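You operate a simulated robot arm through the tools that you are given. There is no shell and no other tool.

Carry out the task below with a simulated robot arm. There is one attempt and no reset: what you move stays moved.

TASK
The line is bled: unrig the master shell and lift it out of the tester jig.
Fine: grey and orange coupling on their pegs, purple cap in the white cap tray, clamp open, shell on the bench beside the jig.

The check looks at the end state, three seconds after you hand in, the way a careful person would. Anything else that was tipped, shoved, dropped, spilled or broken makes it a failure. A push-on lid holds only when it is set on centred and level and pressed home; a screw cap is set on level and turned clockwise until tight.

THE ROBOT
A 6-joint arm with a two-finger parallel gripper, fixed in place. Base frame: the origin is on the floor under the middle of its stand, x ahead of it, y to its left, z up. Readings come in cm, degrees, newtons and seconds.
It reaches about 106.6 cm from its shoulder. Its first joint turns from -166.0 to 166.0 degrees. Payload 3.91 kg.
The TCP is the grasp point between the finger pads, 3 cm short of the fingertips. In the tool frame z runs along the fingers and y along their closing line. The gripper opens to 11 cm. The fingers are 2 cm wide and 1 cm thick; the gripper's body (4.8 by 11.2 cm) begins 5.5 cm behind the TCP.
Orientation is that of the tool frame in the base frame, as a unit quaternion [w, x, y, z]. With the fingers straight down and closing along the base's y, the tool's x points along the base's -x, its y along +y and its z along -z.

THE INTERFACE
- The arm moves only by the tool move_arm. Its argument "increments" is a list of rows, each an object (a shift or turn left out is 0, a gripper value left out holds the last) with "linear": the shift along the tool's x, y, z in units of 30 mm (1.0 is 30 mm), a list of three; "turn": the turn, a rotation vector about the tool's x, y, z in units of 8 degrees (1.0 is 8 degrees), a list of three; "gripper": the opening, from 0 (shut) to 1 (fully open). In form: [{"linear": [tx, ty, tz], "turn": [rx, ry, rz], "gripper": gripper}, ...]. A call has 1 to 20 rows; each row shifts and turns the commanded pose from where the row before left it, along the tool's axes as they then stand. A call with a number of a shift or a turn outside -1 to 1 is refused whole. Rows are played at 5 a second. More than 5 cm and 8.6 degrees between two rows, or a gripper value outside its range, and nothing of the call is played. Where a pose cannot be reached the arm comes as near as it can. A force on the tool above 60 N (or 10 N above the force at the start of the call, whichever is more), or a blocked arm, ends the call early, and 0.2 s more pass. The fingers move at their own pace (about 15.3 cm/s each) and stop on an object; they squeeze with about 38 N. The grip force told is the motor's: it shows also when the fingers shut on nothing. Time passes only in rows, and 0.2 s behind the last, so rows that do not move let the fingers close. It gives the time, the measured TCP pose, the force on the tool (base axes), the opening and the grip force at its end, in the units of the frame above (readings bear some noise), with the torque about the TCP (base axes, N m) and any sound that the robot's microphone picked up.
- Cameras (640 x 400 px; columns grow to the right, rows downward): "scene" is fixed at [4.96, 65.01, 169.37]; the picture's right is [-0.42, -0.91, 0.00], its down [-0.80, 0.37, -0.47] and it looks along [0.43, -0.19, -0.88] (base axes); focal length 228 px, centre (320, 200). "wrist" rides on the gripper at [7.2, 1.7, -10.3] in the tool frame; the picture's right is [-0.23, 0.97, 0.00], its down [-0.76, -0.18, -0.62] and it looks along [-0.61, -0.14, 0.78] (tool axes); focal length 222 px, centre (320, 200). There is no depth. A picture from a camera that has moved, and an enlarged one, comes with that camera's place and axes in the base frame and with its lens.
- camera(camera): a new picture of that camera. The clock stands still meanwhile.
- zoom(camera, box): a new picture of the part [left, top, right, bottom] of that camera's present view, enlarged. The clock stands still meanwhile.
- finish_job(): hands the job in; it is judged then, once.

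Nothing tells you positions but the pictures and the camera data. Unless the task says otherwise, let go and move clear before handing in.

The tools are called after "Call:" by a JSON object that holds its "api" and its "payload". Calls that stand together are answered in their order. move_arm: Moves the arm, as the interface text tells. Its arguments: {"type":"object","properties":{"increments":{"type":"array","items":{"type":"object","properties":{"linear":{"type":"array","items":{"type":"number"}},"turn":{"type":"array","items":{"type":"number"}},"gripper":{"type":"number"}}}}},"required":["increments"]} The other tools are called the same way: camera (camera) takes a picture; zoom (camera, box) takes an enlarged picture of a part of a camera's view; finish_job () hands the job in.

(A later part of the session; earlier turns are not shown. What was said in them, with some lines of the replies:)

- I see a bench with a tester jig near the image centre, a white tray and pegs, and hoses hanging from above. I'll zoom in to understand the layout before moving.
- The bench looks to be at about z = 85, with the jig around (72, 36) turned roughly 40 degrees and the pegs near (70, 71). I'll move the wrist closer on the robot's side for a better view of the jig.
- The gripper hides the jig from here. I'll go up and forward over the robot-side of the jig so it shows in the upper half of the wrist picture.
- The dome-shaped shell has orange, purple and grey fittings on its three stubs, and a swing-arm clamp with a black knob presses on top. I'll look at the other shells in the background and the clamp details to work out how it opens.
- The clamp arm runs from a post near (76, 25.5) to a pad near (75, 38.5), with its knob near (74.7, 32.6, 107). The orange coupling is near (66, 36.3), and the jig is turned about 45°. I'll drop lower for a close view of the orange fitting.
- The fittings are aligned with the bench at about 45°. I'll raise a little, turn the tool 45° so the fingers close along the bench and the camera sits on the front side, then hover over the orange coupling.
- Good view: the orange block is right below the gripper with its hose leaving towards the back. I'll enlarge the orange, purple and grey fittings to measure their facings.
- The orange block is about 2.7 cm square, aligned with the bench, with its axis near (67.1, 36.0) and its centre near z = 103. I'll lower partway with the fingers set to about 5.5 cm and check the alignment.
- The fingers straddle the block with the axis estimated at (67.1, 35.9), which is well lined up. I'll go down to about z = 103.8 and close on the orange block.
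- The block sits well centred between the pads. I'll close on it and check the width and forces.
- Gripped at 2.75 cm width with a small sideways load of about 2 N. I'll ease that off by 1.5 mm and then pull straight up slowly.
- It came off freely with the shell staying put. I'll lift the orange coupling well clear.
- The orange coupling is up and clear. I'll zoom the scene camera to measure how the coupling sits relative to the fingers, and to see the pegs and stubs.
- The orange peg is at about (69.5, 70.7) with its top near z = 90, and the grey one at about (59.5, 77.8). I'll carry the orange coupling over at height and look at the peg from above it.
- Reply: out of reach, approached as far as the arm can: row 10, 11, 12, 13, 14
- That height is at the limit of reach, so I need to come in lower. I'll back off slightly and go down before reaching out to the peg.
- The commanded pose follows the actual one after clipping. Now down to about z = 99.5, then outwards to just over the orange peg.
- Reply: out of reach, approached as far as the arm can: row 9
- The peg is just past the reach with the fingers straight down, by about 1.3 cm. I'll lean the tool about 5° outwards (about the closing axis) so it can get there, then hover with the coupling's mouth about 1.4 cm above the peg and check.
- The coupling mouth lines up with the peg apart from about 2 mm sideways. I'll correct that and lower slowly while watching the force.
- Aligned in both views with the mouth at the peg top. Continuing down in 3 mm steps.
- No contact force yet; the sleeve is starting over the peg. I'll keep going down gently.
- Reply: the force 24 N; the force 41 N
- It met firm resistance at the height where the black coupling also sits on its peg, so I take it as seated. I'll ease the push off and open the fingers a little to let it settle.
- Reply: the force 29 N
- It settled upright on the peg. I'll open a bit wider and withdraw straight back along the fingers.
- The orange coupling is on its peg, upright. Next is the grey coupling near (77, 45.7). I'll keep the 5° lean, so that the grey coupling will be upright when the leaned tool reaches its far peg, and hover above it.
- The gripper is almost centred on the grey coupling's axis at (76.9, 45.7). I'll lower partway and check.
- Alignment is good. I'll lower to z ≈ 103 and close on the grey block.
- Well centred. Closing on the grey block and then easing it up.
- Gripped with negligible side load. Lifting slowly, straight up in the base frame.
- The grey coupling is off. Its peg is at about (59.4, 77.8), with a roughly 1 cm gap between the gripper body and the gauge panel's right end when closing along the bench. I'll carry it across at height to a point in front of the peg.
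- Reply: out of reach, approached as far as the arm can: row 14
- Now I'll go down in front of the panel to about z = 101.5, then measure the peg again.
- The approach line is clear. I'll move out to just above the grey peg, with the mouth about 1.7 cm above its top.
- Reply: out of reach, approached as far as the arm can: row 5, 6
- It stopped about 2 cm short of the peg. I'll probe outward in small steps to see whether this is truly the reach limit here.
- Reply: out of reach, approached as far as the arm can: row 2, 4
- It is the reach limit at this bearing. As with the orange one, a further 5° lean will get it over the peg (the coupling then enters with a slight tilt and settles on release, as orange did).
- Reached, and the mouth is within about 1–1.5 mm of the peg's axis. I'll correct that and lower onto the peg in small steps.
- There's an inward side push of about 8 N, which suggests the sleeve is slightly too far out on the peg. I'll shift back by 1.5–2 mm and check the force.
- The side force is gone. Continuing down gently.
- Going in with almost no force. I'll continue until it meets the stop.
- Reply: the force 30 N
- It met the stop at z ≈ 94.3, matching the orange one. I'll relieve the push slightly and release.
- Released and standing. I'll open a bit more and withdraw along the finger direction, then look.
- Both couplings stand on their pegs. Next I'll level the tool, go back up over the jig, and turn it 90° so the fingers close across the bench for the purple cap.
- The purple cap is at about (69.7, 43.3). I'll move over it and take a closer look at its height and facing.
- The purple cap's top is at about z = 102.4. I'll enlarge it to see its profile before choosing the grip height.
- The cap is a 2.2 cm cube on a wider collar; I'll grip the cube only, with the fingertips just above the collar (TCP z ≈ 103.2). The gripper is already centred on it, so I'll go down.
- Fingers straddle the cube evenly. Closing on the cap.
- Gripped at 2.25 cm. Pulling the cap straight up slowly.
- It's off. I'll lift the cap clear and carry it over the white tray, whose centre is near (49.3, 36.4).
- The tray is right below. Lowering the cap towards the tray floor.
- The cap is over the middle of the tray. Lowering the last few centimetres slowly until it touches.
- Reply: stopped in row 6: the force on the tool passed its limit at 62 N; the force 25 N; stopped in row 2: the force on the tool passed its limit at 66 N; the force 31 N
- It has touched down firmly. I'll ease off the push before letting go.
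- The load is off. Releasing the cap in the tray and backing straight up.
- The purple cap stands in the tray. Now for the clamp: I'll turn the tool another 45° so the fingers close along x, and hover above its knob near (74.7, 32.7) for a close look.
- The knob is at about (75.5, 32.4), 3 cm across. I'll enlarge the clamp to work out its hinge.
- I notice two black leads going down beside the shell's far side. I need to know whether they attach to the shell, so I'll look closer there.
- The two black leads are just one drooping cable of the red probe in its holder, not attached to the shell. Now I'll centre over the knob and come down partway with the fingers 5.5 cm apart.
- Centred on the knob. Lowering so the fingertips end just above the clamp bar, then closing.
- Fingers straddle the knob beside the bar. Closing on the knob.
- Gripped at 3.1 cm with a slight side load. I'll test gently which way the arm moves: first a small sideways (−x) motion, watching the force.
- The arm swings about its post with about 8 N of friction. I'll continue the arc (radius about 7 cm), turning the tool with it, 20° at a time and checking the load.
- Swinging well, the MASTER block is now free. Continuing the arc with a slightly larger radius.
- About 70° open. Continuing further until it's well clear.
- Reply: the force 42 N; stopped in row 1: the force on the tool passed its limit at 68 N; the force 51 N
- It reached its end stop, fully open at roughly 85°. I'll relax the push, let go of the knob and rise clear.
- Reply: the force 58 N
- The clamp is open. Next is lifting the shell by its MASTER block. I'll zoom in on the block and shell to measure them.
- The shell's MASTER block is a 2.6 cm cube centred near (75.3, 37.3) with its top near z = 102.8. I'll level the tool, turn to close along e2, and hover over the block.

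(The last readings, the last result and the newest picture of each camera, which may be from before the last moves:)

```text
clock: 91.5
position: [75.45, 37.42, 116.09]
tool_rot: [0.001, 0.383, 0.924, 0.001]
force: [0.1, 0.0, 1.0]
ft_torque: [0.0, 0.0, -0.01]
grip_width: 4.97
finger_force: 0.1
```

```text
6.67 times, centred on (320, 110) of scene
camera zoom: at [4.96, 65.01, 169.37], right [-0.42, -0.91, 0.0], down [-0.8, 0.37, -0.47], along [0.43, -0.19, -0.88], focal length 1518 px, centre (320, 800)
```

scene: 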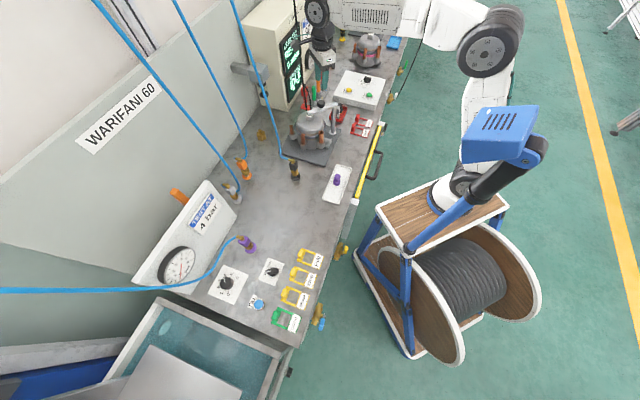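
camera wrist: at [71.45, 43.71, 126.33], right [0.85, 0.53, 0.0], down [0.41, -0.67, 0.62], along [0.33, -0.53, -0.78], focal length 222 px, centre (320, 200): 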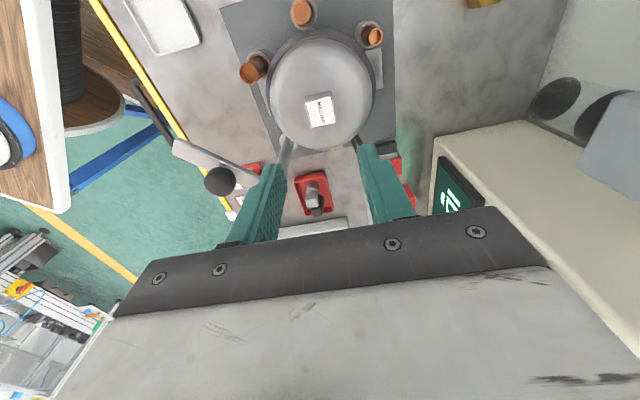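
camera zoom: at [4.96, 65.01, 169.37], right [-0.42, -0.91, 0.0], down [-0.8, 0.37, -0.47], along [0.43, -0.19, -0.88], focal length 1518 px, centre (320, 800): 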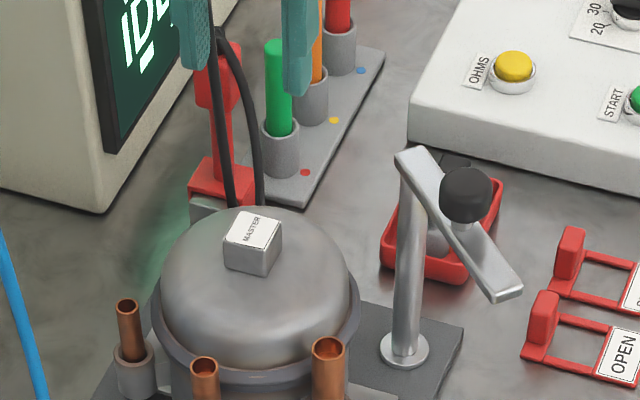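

Nicely over the MASTER block. A 1.5 mm correction and then down towards it.

Call:
{"api": "move_arm", "payload": {"increments": [{"linear": [0.05, 0.05, 0.7]}, {"linear": [0, 0, 0.8]}, {"linear": [0, 0, 0.8]}, {"linear": [0, 0, 0.7]}, {"linear": [0, 0, 0.5]}, {}]}}

Call:
{"api": "zoom", "payload": {"camera": "wrist", "box": [220, 60, 420, 240]}}

Call:
{"api": "zoom", "payload": {"camera": "scene", "box": [295, 95, 335, 135]}}

```text
clock: 92.9
position: [75.36, 37.47, 105.41]
tool_rot: [0.0, 0.383, 0.924, 0.001]
force: [-0.2, -0.3, 0.1]
ft_torque: [0.0, 0.02, -0.01]
grip_width: 4.96
finger_force: 0.1
```

```text
2.22 times, centred on (320, 150) of wrist
camera zoom: at [71.43, 43.8, 115.59], right [0.85, 0.53, 0.0], down [0.41, -0.67, 0.62], along [0.33, -0.53, -0.78], focal length 494 px, centre (320, 311)
```

zoom: 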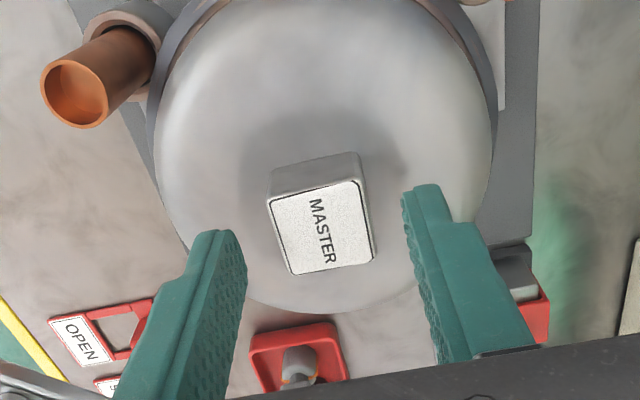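

```text
10.00 times, centred on (315, 115) of scene
camera zoom: at [4.96, 65.01, 169.37], right [-0.42, -0.91, 0.0], down [-0.8, 0.37, -0.47], along [0.43, -0.19, -0.88], focal length 2277 px, centre (370, 1050)
```

zoom: 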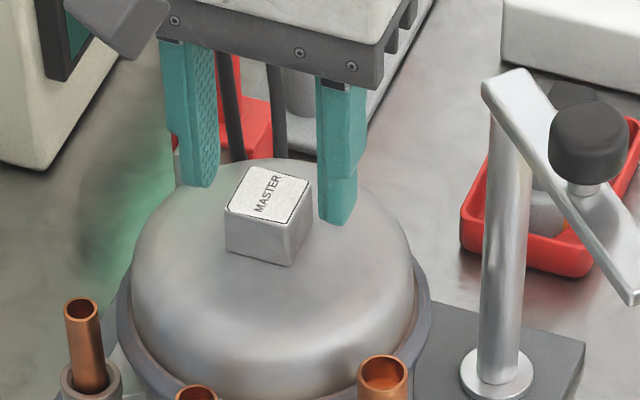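

Well aligned. Down to z ≈ 103.8 (tips just above the dome), then close on the block.

Call:
{"api": "move_arm", "payload": {"increments": [{"linear": [0.02, 0.02, 0.28]}, {"linear": [0, 0, 0.26]}, {}]}}

Call:
{"api": "move_arm", "payload": {"increments": [{"gripper": 0}, {}, {}]}}

Call:
{"api": "zoom", "payload": {"camera": "scene", "box": [295, 95, 335, 135]}}

Call:
{"api": "zoom", "payload": {"camera": "wrist", "box": [220, 60, 420, 240]}}

```text
clock: 93.7
position: [75.29, 37.55, 103.96]
tool_rot: [0.0, 0.383, 0.924, 0.001]
force: [-0.6, 0.0, 0.0]
ft_torque: [0.0, 0.01, 0.04]
grip_width: 4.97
finger_force: 0.1
```

```text
clock: 94.5
position: [75.36, 37.63, 103.94]
tool_rot: [0.0, 0.384, 0.923, 0.001]
force: [1.7, 1.5, -0.6]
ft_torque: [0.0, -0.05, -0.02]
grip_width: 2.99
finger_force: 38.3
```

```text
10.00 times, centred on (315, 115) of scene
camera zoom: at [4.96, 65.01, 169.37], right [-0.42, -0.91, 0.0], down [-0.8, 0.37, -0.47], along [0.43, -0.19, -0.88], focal length 2277 px, centre (370, 1050)
```

zoom: 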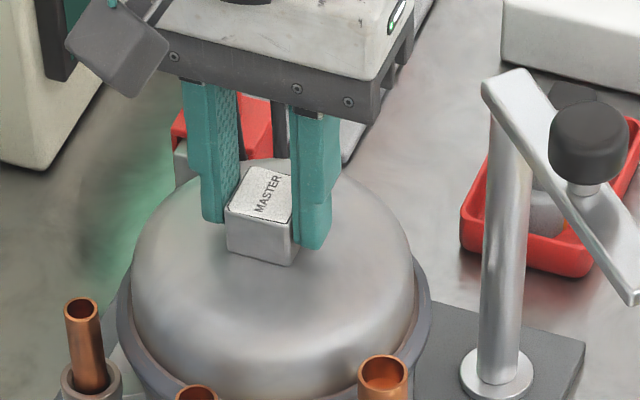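

```text
2.22 times, centred on (320, 150) of wrist
camera zoom: at [71.37, 43.98, 114.11], right [0.85, 0.53, 0.0], down [0.41, -0.67, 0.62], along [0.33, -0.53, -0.78], focal length 494 px, centre (320, 311)
```

zoom: 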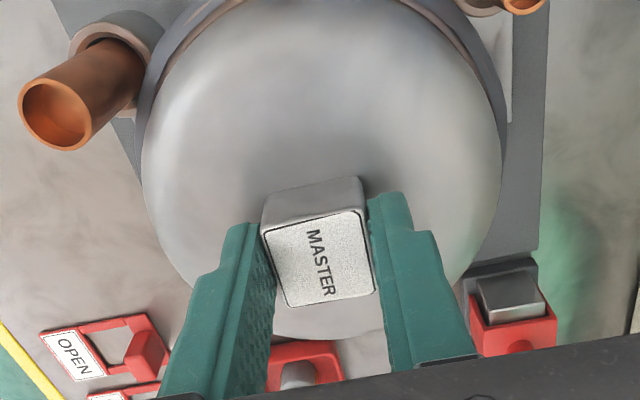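

Gripped at 3.0 cm. Lifting gently to feel the weight.

Call:
{"api": "move_arm", "payload": {"increments": [{"linear": [0, 0, -0.05]}, {"linear": [0, 0, -0.05]}, {"linear": [0, 0, -0.05]}, {}]}}

Call:
{"api": "move_arm", "payload": {"increments": [{"linear": [0, 0, -0.08]}, {"linear": [0, 0, -0.08]}, {"linear": [0, 0, -0.08]}, {}]}}

Call:
{"api": "zoom", "payload": {"camera": "scene", "box": [285, 95, 355, 165]}}

```text
clock: 95.5
position: [75.39, 37.62, 104.44]
tool_rot: [0.0, 0.384, 0.923, 0.001]
force: [-0.4, 0.7, -5.4]
ft_torque: [-0.02, -0.02, 0.0]
grip_width: 2.97
finger_force: 37.8
```

```text
clock: 96.5
position: [75.39, 37.66, 105.13]
tool_rot: [0.001, 0.383, 0.924, 0.001]
force: [0.3, -1.1, -4.9]
ft_torque: [0.02, 0.02, -0.03]
grip_width: 2.98
finger_force: 37.6
```

```text
5.71 times, centred on (320, 130) of scene
camera zoom: at [4.96, 65.01, 169.37], right [-0.42, -0.91, 0.0], down [-0.8, 0.37, -0.47], along [0.43, -0.19, -0.88], focal length 1301 px, centre (320, 600)
```

zoom: 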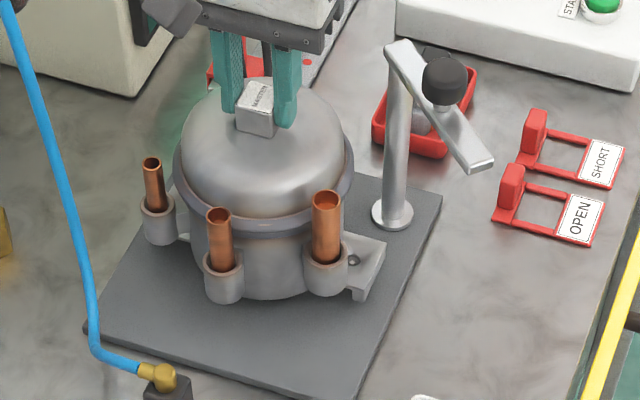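

The shell weighs only about 5 N and is coming up straight. I'll lift it to about 4.5 cm, clear of the locating pins but still below the clamp arm height, then look before moving sideways.

Call:
{"api": "move_arm", "payload": {"increments": [{"linear": [0, 0, -0.12]}, {"linear": [0, 0, -0.2]}, {"linear": [0, 0, -0.25]}, {"linear": [0, 0, -0.25]}, {"linear": [0, 0, -0.25]}, {}]}}

Call:
{"api": "zoom", "payload": {"camera": "scene", "box": [285, 95, 355, 165]}}

Call:
{"api": "camera", "payload": {"camera": "wrist"}}

```text
clock: 97.9
position: [75.3, 37.71, 108.34]
tool_rot: [0.0, 0.384, 0.923, 0.001]
force: [-0.1, -1.3, -4.8]
ft_torque: [0.0, 0.03, -0.03]
grip_width: 2.98
finger_force: 37.9
```

```text
5.71 times, centred on (320, 130) of scene
camera zoom: at [4.96, 65.01, 169.37], right [-0.42, -0.91, 0.0], down [-0.8, 0.37, -0.47], along [0.43, -0.19, -0.88], focal length 1301 px, centre (320, 600)
```

zoom: 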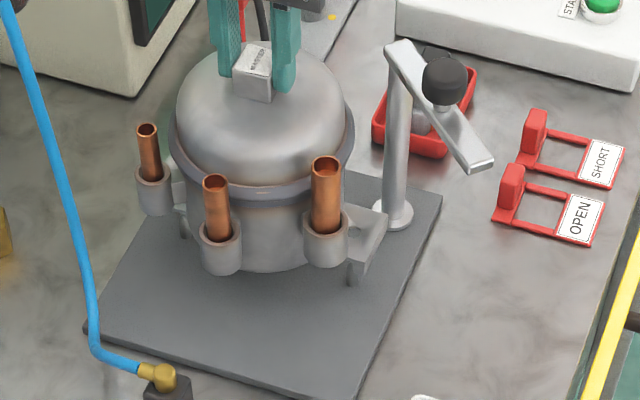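

```text
taken
camera wrist: at [71.4, 44.08, 118.58], right [0.85, 0.53, 0.0], down [0.41, -0.67, 0.62], along [0.33, -0.53, -0.78], focal length 222 px, centre (320, 200)
```

wrist: 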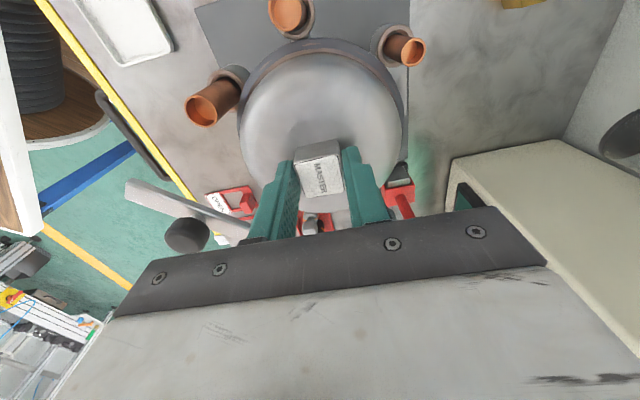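

It's clear of the pins. I'll shift it 5 cm left, away from the clamp arm, then raise it so its bottom is around z = 100.

Call:
{"api": "move_arm", "payload": {"increments": [{"linear": [0.25, 0, 0]}, {"linear": [0.45, 0, 0]}, {"linear": [0.5, 0, 0]}, {"linear": [0.4, 0, -0.1]}, {"linear": [0.1, 0, -0.3]}, {"linear": [0, 0, -0.6]}, {"linear": [0, 0, -0.65]}, {"linear": [0, 0, -0.65]}, {"linear": [0, 0, -0.6]}, {"linear": [0, 0, -0.3]}, {}]}}

Call:
{"api": "zoom", "payload": {"camera": "scene", "box": [260, 70, 380, 190]}}

Call:
{"api": "camera", "payload": {"camera": "wrist"}}

```text
clock: 100.3
position: [71.73, 41.15, 117.9]
tool_rot: [0.001, 0.383, 0.924, 0.001]
force: [-0.3, -0.3, -5.9]
ft_torque: [0.03, 0.01, -0.01]
grip_width: 2.98
finger_force: 38.1
```

```text
3.33 times, centred on (320, 130) of scene
camera zoom: at [4.96, 65.01, 169.37], right [-0.42, -0.91, 0.0], down [-0.8, 0.37, -0.47], along [0.43, -0.19, -0.88], focal length 759 px, centre (320, 433)
```

zoom: 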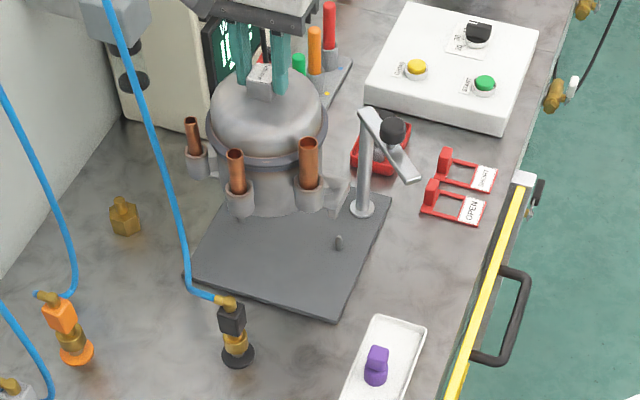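

```text
taken
camera wrist: at [67.83, 47.53, 128.12], right [0.85, 0.53, 0.0], down [0.41, -0.67, 0.62], along [0.33, -0.53, -0.78], focal length 222 px, centre (320, 200)
```

wrist: 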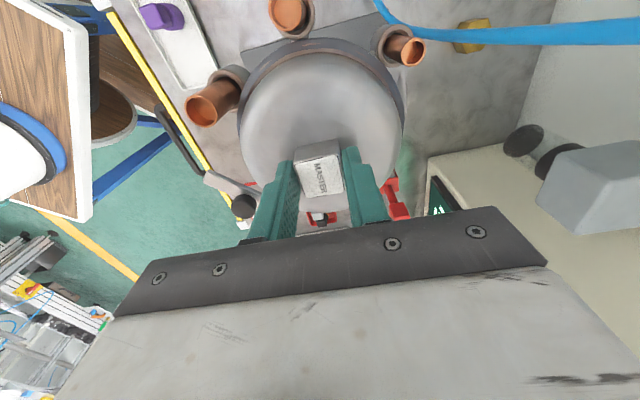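

The shell is free of the jig. Now I'll carry it in an arc around the front side of the black coupling to the clear bench area left of it.

Call:
{"api": "move_arm", "payload": {"increments": [{"linear": [0.3, -0.27, 0]}, {"linear": [0.6, -0.53, 0]}, {"linear": [0.65, -0.57, 0]}, {"linear": [0.65, -0.57, 0]}, {"linear": [0.65, -0.57, 0]}, {"linear": [0.65, -0.57, 0]}, {"linear": [0.65, -0.57, 0]}, {"linear": [0.68, -0.25, 0]}, {"linear": [0.7, 0, 0]}, {"linear": [0.7, 0, 0]}, {"linear": [0.7, 0, 0]}, {"linear": [0.7, 0, 0]}, {"linear": [0.7, 0, 0]}, {"linear": [0.7, 0, 0]}, {"linear": [0.5, 0, 0]}, {}]}}

Call:
{"api": "camera", "payload": {"camera": "scene"}}

Call:
{"api": "camera", "payload": {"camera": "wrist"}}

```text
clock: 103.7
position: [43.3, 53.3, 117.95]
tool_rot: [0.0, 0.383, 0.924, 0.001]
force: [-0.4, 0.2, -5.3]
ft_torque: [0.0, -0.01, 0.04]
grip_width: 2.98
finger_force: 37.7
```

```text
taken
```

scene: 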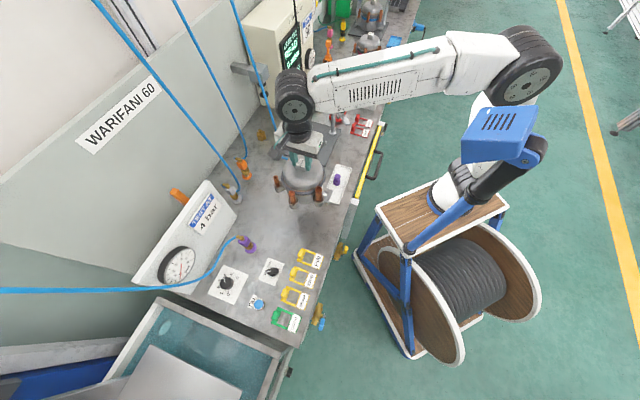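

```text
taken
camera wrist: at [39.41, 59.61, 128.18], right [0.85, 0.53, 0.0], down [0.41, -0.67, 0.62], along [0.33, -0.53, -0.78], focal length 222 px, centre (320, 200)
```

wrist: 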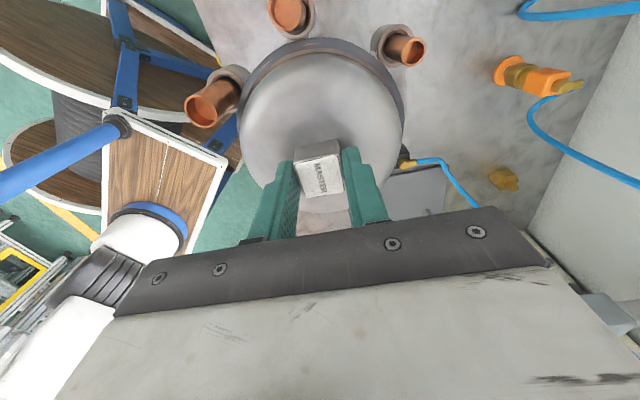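

Now over the clear area's front. I'll check the emptied jig and then move back to the set-down spot near (48.8, 61.5).

Call:
{"api": "move_arm", "payload": {"increments": [{"linear": [0.15, 0.4, 0]}, {"linear": [0.2, 0.6, 0]}, {"linear": [0.2, 0.7, 0]}, {"linear": [0.1, 0.7, 0]}, {"linear": [0, 0.5, 0]}, {"linear": [0, 0.33, 0]}, {}]}}

Call:
{"api": "zoom", "payload": {"camera": "scene", "box": [280, 80, 360, 160]}}

Call:
{"api": "zoom", "payload": {"camera": "scene", "box": [220, 140, 360, 260]}}

Call:
{"api": "camera", "payload": {"camera": "wrist"}}

```text
clock: 105.3
position: [48.79, 61.44, 117.93]
tool_rot: [0.0, 0.383, 0.924, 0.001]
force: [-1.2, 0.4, -3.9]
ft_torque: [0.0, 0.0, 0.03]
grip_width: 2.97
finger_force: 37.9
```

```text
5.00 times, centred on (320, 120) of scene
camera zoom: at [4.96, 65.01, 169.37], right [-0.42, -0.91, 0.0], down [-0.8, 0.37, -0.47], along [0.43, -0.19, -0.88], focal length 1139 px, centre (320, 600)
```

zoom: 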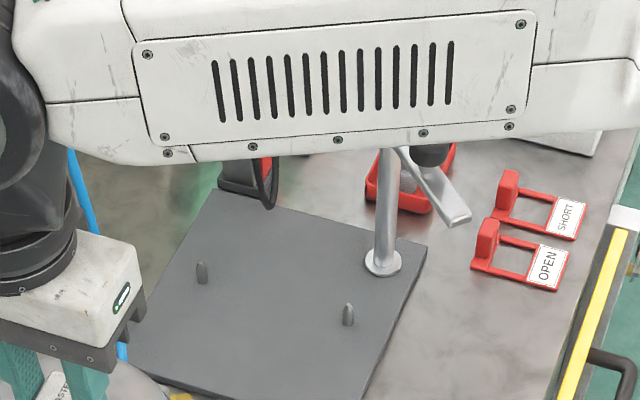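

```text
3.33 times, centred on (290, 200) of scene
camera zoom: at [4.96, 65.01, 169.37], right [-0.42, -0.91, 0.0], down [-0.8, 0.37, -0.47], along [0.43, -0.19, -0.88], focal length 759 px, centre (420, 200)
```

zoom: 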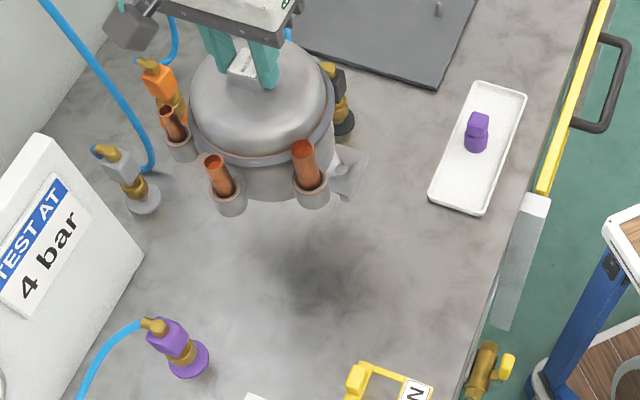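

```text
taken
camera wrist: at [44.88, 67.89, 128.12], right [0.85, 0.53, 0.0], down [0.41, -0.67, 0.62], along [0.33, -0.53, -0.78], focal length 222 px, centre (320, 200)
```

wrist: 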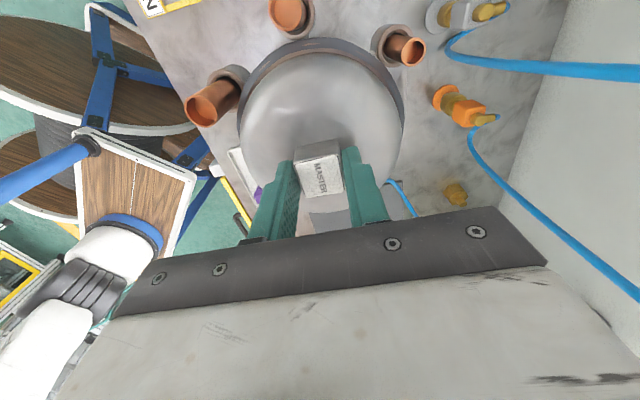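

The jig is empty with only its two pins, and the bench below the shell is clear. I'll lower the shell to just above the bench.

Call:
{"api": "move_arm", "payload": {"increments": [{"linear": [0.17, 0, 0.5]}, {"linear": [0, 0, 0.7]}, {"linear": [0, 0, 0.7]}, {"linear": [0, 0, 0.7]}, {"linear": [0, 0, 0.7]}, {"linear": [0, 0, 0.6]}, {"linear": [0, 0, 0.4]}, {}]}}

Call:
{"api": "zoom", "payload": {"camera": "scene", "box": [240, 150, 340, 240]}}

Call:
{"api": "camera", "payload": {"camera": "wrist"}}

```text
clock: 107.1
position: [48.54, 61.94, 104.91]
tool_rot: [0.0, 0.384, 0.923, 0.001]
force: [-0.1, -0.6, -5.5]
ft_torque: [0.0, 0.03, -0.04]
grip_width: 2.99
finger_force: 37.6
```

```text
4.44 times, centred on (290, 195) of scene
camera zoom: at [4.96, 65.01, 169.37], right [-0.42, -0.91, 0.0], down [-0.8, 0.37, -0.47], along [0.43, -0.19, -0.88], focal length 1012 px, centre (453, 222)
```

zoom: 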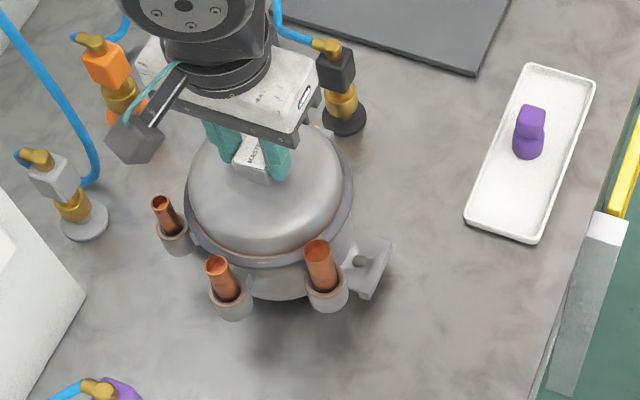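

```text
taken
camera wrist: at [44.49, 68.23, 115.1], right [0.85, 0.53, 0.0], down [0.41, -0.67, 0.62], along [0.33, -0.53, -0.78], focal length 222 px, centre (320, 200)
```

wrist: 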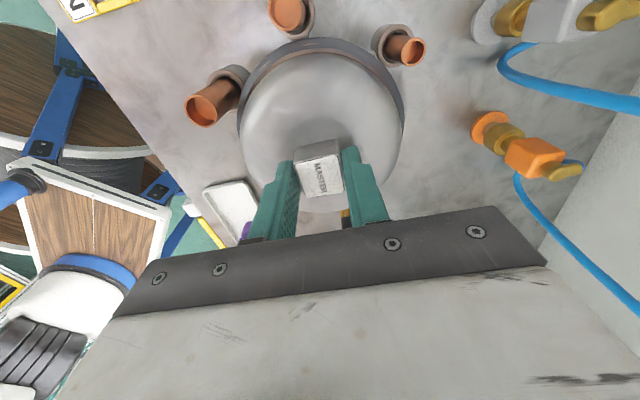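

Clear on all sides. Lowering the last bit in 2 mm steps until it touches.

Call:
{"api": "move_arm", "payload": {"increments": [{"linear": [0, 0, 0.1]}, {"linear": [0, 0, 0.1]}, {"linear": [0, 0, 0.1]}, {"linear": [0, 0, 0.1]}, {}]}}

Call:
{"api": "move_arm", "payload": {"increments": [{"linear": [0, 0, 0.07]}, {"linear": [0, 0, 0.07]}, {}]}}

```text
clock: 108.3
position: [48.4, 61.82, 103.84]
tool_rot: [0.0, 0.384, 0.923, 0.001]
force: [-0.7, -0.1, -6.1]
ft_torque: [0.0, -0.01, 0.01]
grip_width: 2.96
finger_force: 37.8
```

```text
clock: 109.1
position: [48.47, 61.87, 103.29]
tool_rot: [0.0, 0.383, 0.924, 0.001]
force: [0.4, -0.1, -6.0]
ft_torque: [0.01, 0.01, 0.0]
grip_width: 2.97
finger_force: 37.9
```

Call:
{"api": "move_arm", "payload": {"increments": [{"linear": [0, 0, 0.06]}, {}]}}

Call:
{"api": "move_arm", "payload": {"increments": [{"linear": [0, 0, 0.06]}, {}]}}

Call:
{"api": "zoom", "payload": {"camera": "scene", "box": [250, 165, 330, 235]}}

```text
clock: 109.7
position: [48.4, 61.86, 103.21]
tool_rot: [0.0, 0.384, 0.923, 0.001]
force: [0.1, 0.4, -5.7]
ft_torque: [0.01, 0.02, -0.03]
grip_width: 2.98
finger_force: 38.4
```

```text
clock: 110.3
position: [48.29, 61.86, 102.99]
tool_rot: [0.0, 0.383, 0.924, 0.001]
force: [-0.2, 0.2, -4.8]
ft_torque: [-0.02, 0.03, -0.01]
grip_width: 2.99
finger_force: 37.7
```

```text
5.71 times, centred on (290, 200) of scene
camera zoom: at [4.96, 65.01, 169.37], right [-0.42, -0.91, 0.0], down [-0.8, 0.37, -0.47], along [0.43, -0.19, -0.88], focal length 1301 px, centre (491, 200)
```

zoom: 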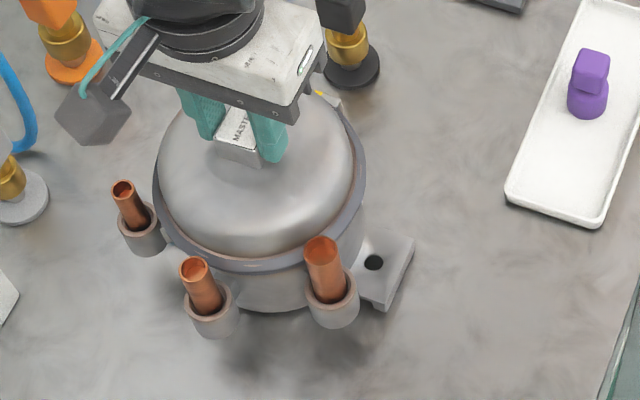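

No contact yet, but the shell's rear bracket is within about 1 cm of the black peg's base. I'll raise slightly, shift 2 cm further away, and then set it down.

Call:
{"api": "move_arm", "payload": {"increments": [{"linear": [0, 0, -0.25]}, {"linear": [0.2, 0, 0]}, {"linear": [0.3, 0, 0]}, {"linear": [0.2, 0, 0]}, {"linear": [0, 0, 0.1]}, {"linear": [0, 0, 0.1]}, {"linear": [0, 0, 0.05]}, {}]}}

Call:
{"api": "move_arm", "payload": {"increments": [{"linear": [0, 0, 0.05]}, {}]}}

Call:
{"api": "move_arm", "payload": {"increments": [{"linear": [0, 0, 0.05]}, {}]}}

Call:
{"api": "zoom", "payload": {"camera": "scene", "box": [250, 165, 330, 235]}}

```text
clock: 112.1
position: [46.98, 63.37, 102.94]
tool_rot: [0.001, 0.384, 0.923, 0.0]
force: [-0.1, -0.3, -4.7]
ft_torque: [-0.01, 0.02, -0.02]
grip_width: 2.99
finger_force: 38.2
```

```text
clock: 112.7
position: [46.75, 63.46, 102.87]
tool_rot: [0.001, 0.384, 0.923, 0.001]
force: [0.4, 0.5, -4.2]
ft_torque: [-0.04, 0.05, -0.01]
grip_width: 2.96
finger_force: 37.7
```

```text
clock: 113.3
position: [46.86, 63.48, 102.91]
tool_rot: [0.002, 0.382, 0.924, 0.001]
force: [-1.7, -3.9, 7.3]
ft_torque: [-0.66, -0.11, -0.03]
grip_width: 2.97
finger_force: 37.7
```

```text
5.71 times, centred on (290, 200) of scene
camera zoom: at [4.96, 65.01, 169.37], right [-0.42, -0.91, 0.0], down [-0.8, 0.37, -0.47], along [0.43, -0.19, -0.88], focal length 1301 px, centre (491, 200)
```

zoom: 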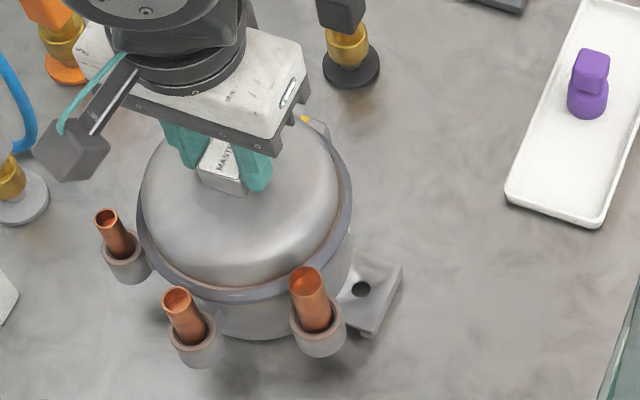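

The shell is on the bench. I'll ease off the slight push and open the fingers.

Call:
{"api": "move_arm", "payload": {"increments": [{"linear": [0, 0, -0.025]}, {}]}}

Call:
{"api": "move_arm", "payload": {"increments": [{"gripper": 0.3}, {}, {"gripper": 0.5}, {}, {"linear": [0, 0, -0.2]}, {"linear": [0, 0, -0.5]}, {"linear": [0, 0, -0.8]}, {"linear": [0, 0, -0.9]}, {"linear": [0, 0, -0.9]}, {"linear": [0, 0, -0.9]}, {}]}}

Call:
{"api": "zoom", "payload": {"camera": "scene", "box": [230, 150, 350, 240]}}

Call:
{"api": "camera", "payload": {"camera": "wrist"}}

```text
clock: 113.9
position: [46.88, 63.43, 102.85]
tool_rot: [0.0, 0.383, 0.924, 0.002]
force: [-0.3, 2.9, 5.4]
ft_torque: [0.09, 0.0, -0.05]
grip_width: 2.98
finger_force: 37.7
```

```text
clock: 116.3
position: [46.96, 63.32, 115.46]
tool_rot: [0.0, 0.384, 0.923, 0.001]
force: [0.4, -0.1, 0.1]
ft_torque: [-0.01, 0.0, 0.01]
grip_width: 5.5
finger_force: 0.0
```

```text
4.44 times, centred on (290, 195) of scene
camera zoom: at [4.96, 65.01, 169.37], right [-0.42, -0.91, 0.0], down [-0.8, 0.37, -0.47], along [0.43, -0.19, -0.88], focal length 1012 px, centre (453, 222)
```

zoom: 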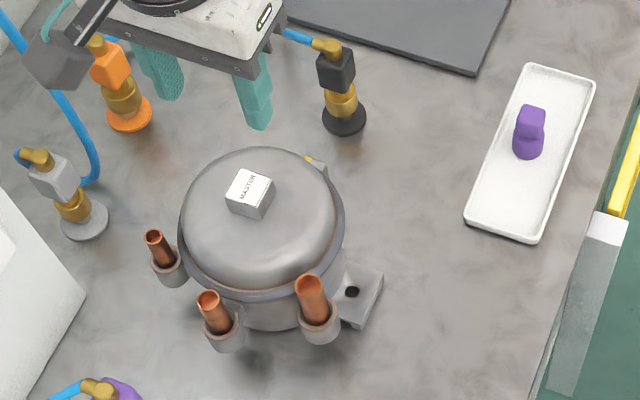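

```text
taken
camera wrist: at [43.0, 69.71, 125.73], right [0.85, 0.53, 0.0], down [0.41, -0.67, 0.62], along [0.33, -0.53, -0.78], focal length 222 px, centre (320, 200)
```

wrist: 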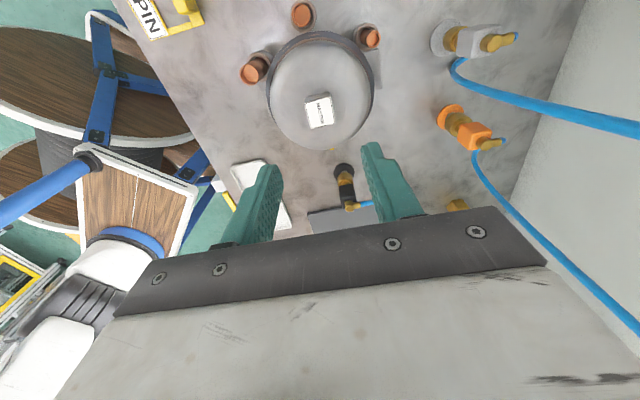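

The shell stands on the bench with the gripper clear of it. I'll inspect all items in close-up: both couplings, the cap, the clamp and the shell.

Call:
{"api": "zoom", "payload": {"camera": "scene", "box": [225, 145, 275, 215]}}

Call:
{"api": "zoom", "payload": {"camera": "wrist", "box": [400, 0, 560, 180]}}

Call:
{"api": "zoom", "payload": {"camera": "scene", "box": [255, 175, 315, 235]}}

Call:
{"api": "zoom", "payload": {"camera": "scene", "box": [275, 75, 375, 175]}}

```text
5.71 times, centred on (250, 180) of scene
camera zoom: at [4.96, 65.01, 169.37], right [-0.42, -0.91, 0.0], down [-0.8, 0.37, -0.47], along [0.43, -0.19, -0.88], focal length 1301 px, centre (720, 314)
```

zoom: 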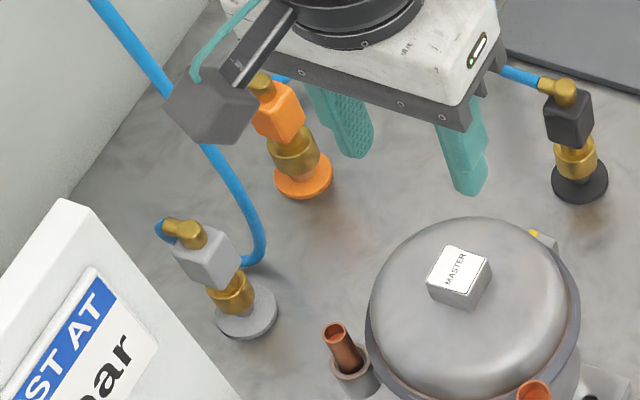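

```text
2.22 times, centred on (480, 90) of wrist
camera zoom: at [43.0, 69.71, 125.73], right [0.85, 0.53, 0.0], down [0.41, -0.67, 0.62], along [0.33, -0.53, -0.78], focal length 494 px, centre (-36, 444)
```

zoom: 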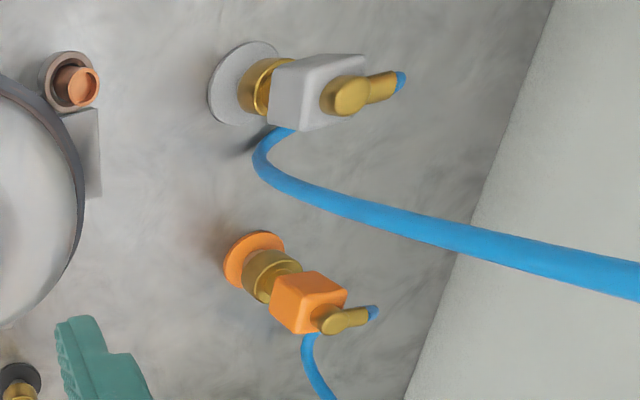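

```text
6.67 times, centred on (285, 205) of scene
camera zoom: at [4.96, 65.01, 169.37], right [-0.42, -0.91, 0.0], down [-0.8, 0.37, -0.47], along [0.43, -0.19, -0.88], focal length 1518 px, centre (553, 167)
```

zoom: 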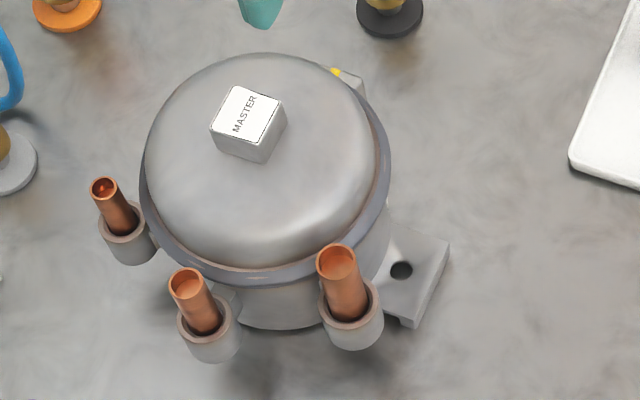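

```text
4.00 times, centred on (325, 125) of scene
camera zoom: at [4.96, 65.01, 169.37], right [-0.42, -0.91, 0.0], down [-0.8, 0.37, -0.47], along [0.43, -0.19, -0.88], focal length 911 px, centre (300, 500)
```

zoom: 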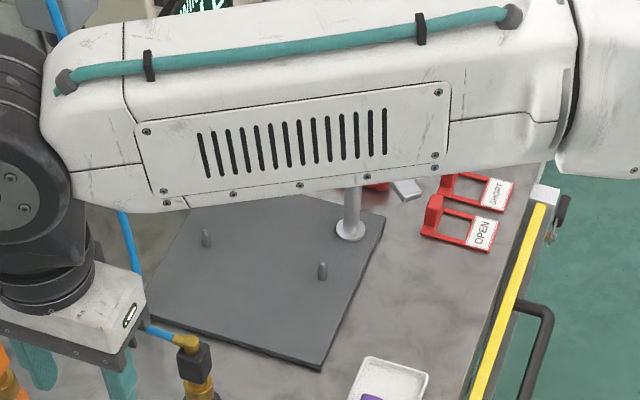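

Part of the view is blocked by the gripper. I'll move the arm well away and inspect everything unobstructed.

Call:
{"api": "move_arm", "payload": {"increments": [{"linear": [0, 0, -0.9]}, {"linear": [0, 0, -0.9]}, {"linear": [0, 0, -0.9]}, {"linear": [-0.3, -0.4, -0.6]}, {"linear": [-0.55, -0.68, 0]}, {"linear": [-0.55, -0.68, 0]}, {"linear": [-0.55, -0.68, 0]}, {"linear": [-0.55, -0.68, 0]}, {"linear": [-0.55, -0.68, 0]}, {"linear": [-0.55, -0.68, 0]}, {"linear": [-0.55, -0.68, 0]}, {"linear": [-0.55, -0.68, 0]}, {"linear": [-0.55, -0.68, 0]}, {"linear": [-0.55, -0.68, 0]}, {"linear": [-0.5, -0.6, 0]}, {}]}}

Call:
{"api": "camera", "payload": {"camera": "scene"}}

Call:
{"api": "zoom", "payload": {"camera": "scene", "box": [220, 145, 310, 215]}}

Call:
{"api": "zoom", "payload": {"camera": "scene", "box": [225, 150, 265, 190]}}

Call:
{"api": "zoom", "payload": {"camera": "scene", "box": [215, 175, 255, 215]}}

```text
clock: 119.7
position: [43.74, 33.46, 125.35]
tool_rot: [0.0, 0.383, 0.924, 0.001]
force: [-0.1, 0.3, 0.0]
ft_torque: [-0.01, 0.01, -0.01]
grip_width: 5.48
finger_force: 0.0
```

```text
taken
```

scene: 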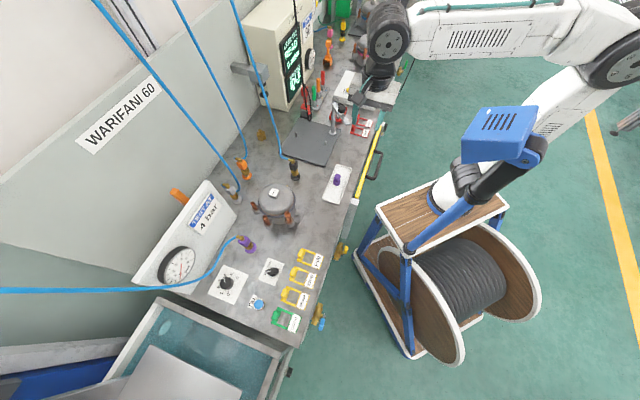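

```text
5.71 times, centred on (265, 180) of scene
camera zoom: at [4.96, 65.01, 169.37], right [-0.42, -0.91, 0.0], down [-0.8, 0.37, -0.47], along [0.43, -0.19, -0.88], focal length 1301 px, centre (634, 314)
```

zoom: 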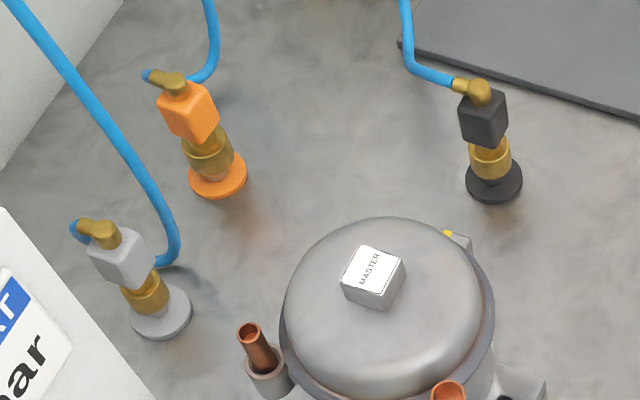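

```text
10.00 times, centred on (245, 170) of scene
camera zoom: at [4.96, 65.01, 169.37], right [-0.42, -0.91, 0.0], down [-0.8, 0.37, -0.47], along [0.43, -0.19, -0.88], focal length 2277 px, centre (1070, 500)
```

zoom: 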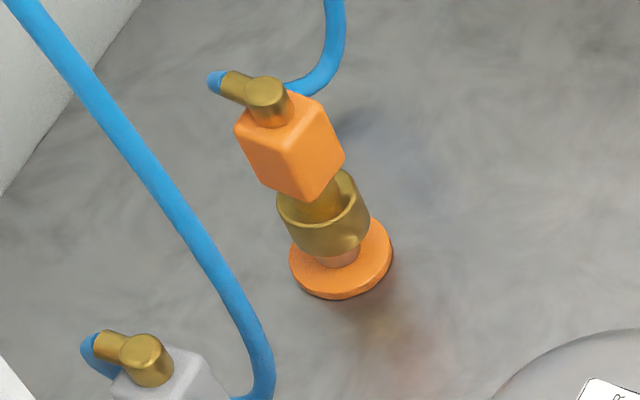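

```text
10.00 times, centred on (235, 195) of scene
camera zoom: at [4.96, 65.01, 169.37], right [-0.42, -0.91, 0.0], down [-0.8, 0.37, -0.47], along [0.43, -0.19, -0.88], focal length 2277 px, centre (1170, 250)
```

zoom: 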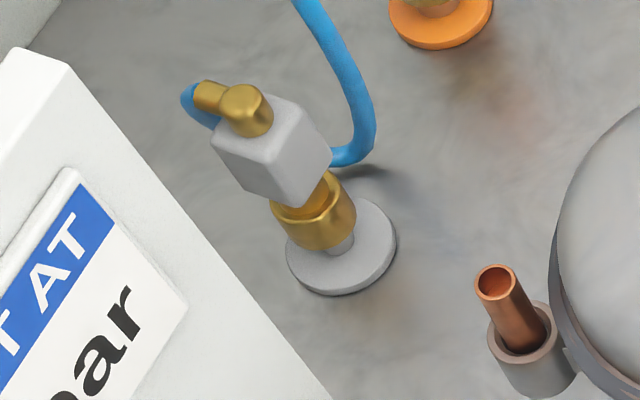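

Both couplings sit upright and seated on their pegs. Checking the jig, clamp, tray and shell too.

Call:
{"api": "zoom", "payload": {"camera": "scene", "box": [275, 75, 395, 175]}}

Call:
{"api": "zoom", "payload": {"camera": "scene", "box": [245, 155, 365, 245]}}

Call:
{"api": "camera", "payload": {"camera": "wrist"}}

```text
4.00 times, centred on (335, 125) of scene
camera zoom: at [4.96, 65.01, 169.37], right [-0.42, -0.91, 0.0], down [-0.8, 0.37, -0.47], along [0.43, -0.19, -0.88], focal length 911 px, centre (260, 500)
```

zoom: 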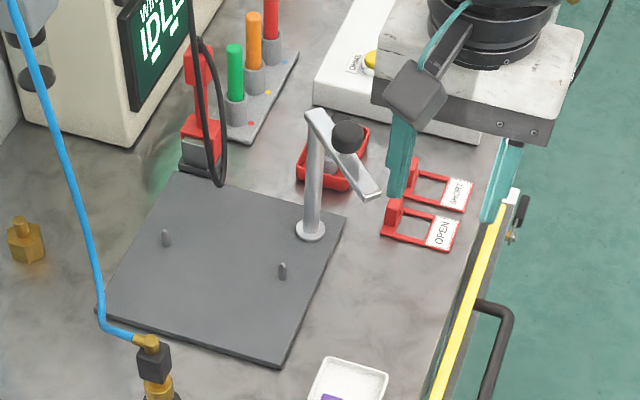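

```text
4.44 times, centred on (305, 200) of scene
camera zoom: at [4.96, 65.01, 169.37], right [-0.42, -0.91, 0.0], down [-0.8, 0.37, -0.47], along [0.43, -0.19, -0.88], focal length 1012 px, centre (387, 200)
```

zoom: 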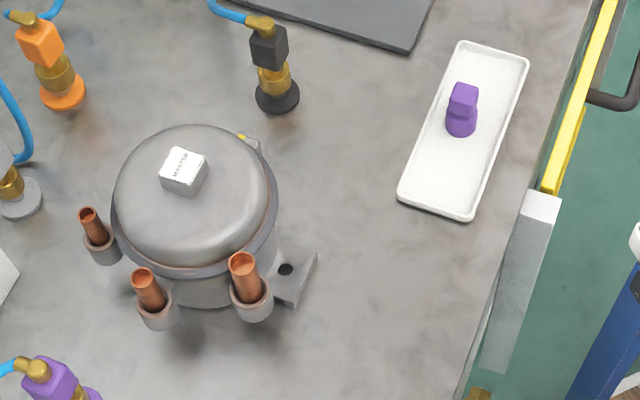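

```text
taken
camera wrist: at [39.68, 39.69, 135.54], right [0.85, 0.53, 0.0], down [0.41, -0.67, 0.62], along [0.33, -0.53, -0.78], focal length 222 px, centre (320, 200)
```

wrist: 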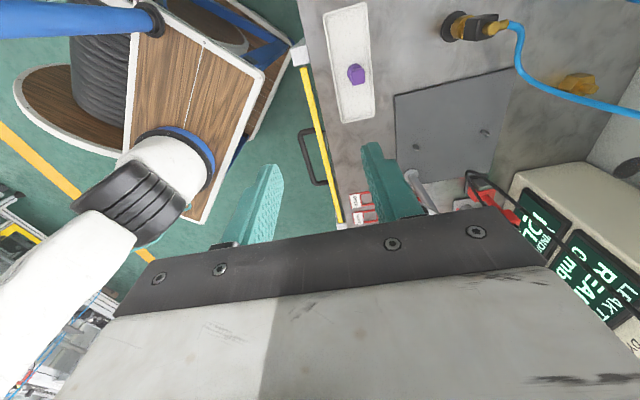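

Everything matches the task: grey and orange couplings on their pegs, purple cap standing in the white tray, clamp swung fully open, shell upright on the bench to the left of the empty jig. The gripper is clear, so I'm handing in.

Call:
{"api": "finish_job", "payload": {}}

```text
The job is handed in.
```

The master shell is out of the tester jig, and I've handed the job in; I don't have the check's verdict yet. In the last pictures:

- **Couplings:** the grey and orange couplings are seated upright on their own pegs. Both pegs were at the edge of the arm's reach, so I leaned the tool to get there. Each coupling settled nearly vertical when I let go.
- **Purple cap:** it stands upright in the white cap tray. It met the tray floor harder than I intended, tripping the 60 N force stop twice, but nothing looks moved or damaged.
- **Clamp:** it is swung back against its end stop, about 85° open.
- **Shell:** it stands upright on the bench about 16 cm to the left of the jig. The black coupling and its peg are between the two, because there was no room closer in.

The gripper is empty and clear, and nothing else on the bench appears to have been disturbed.
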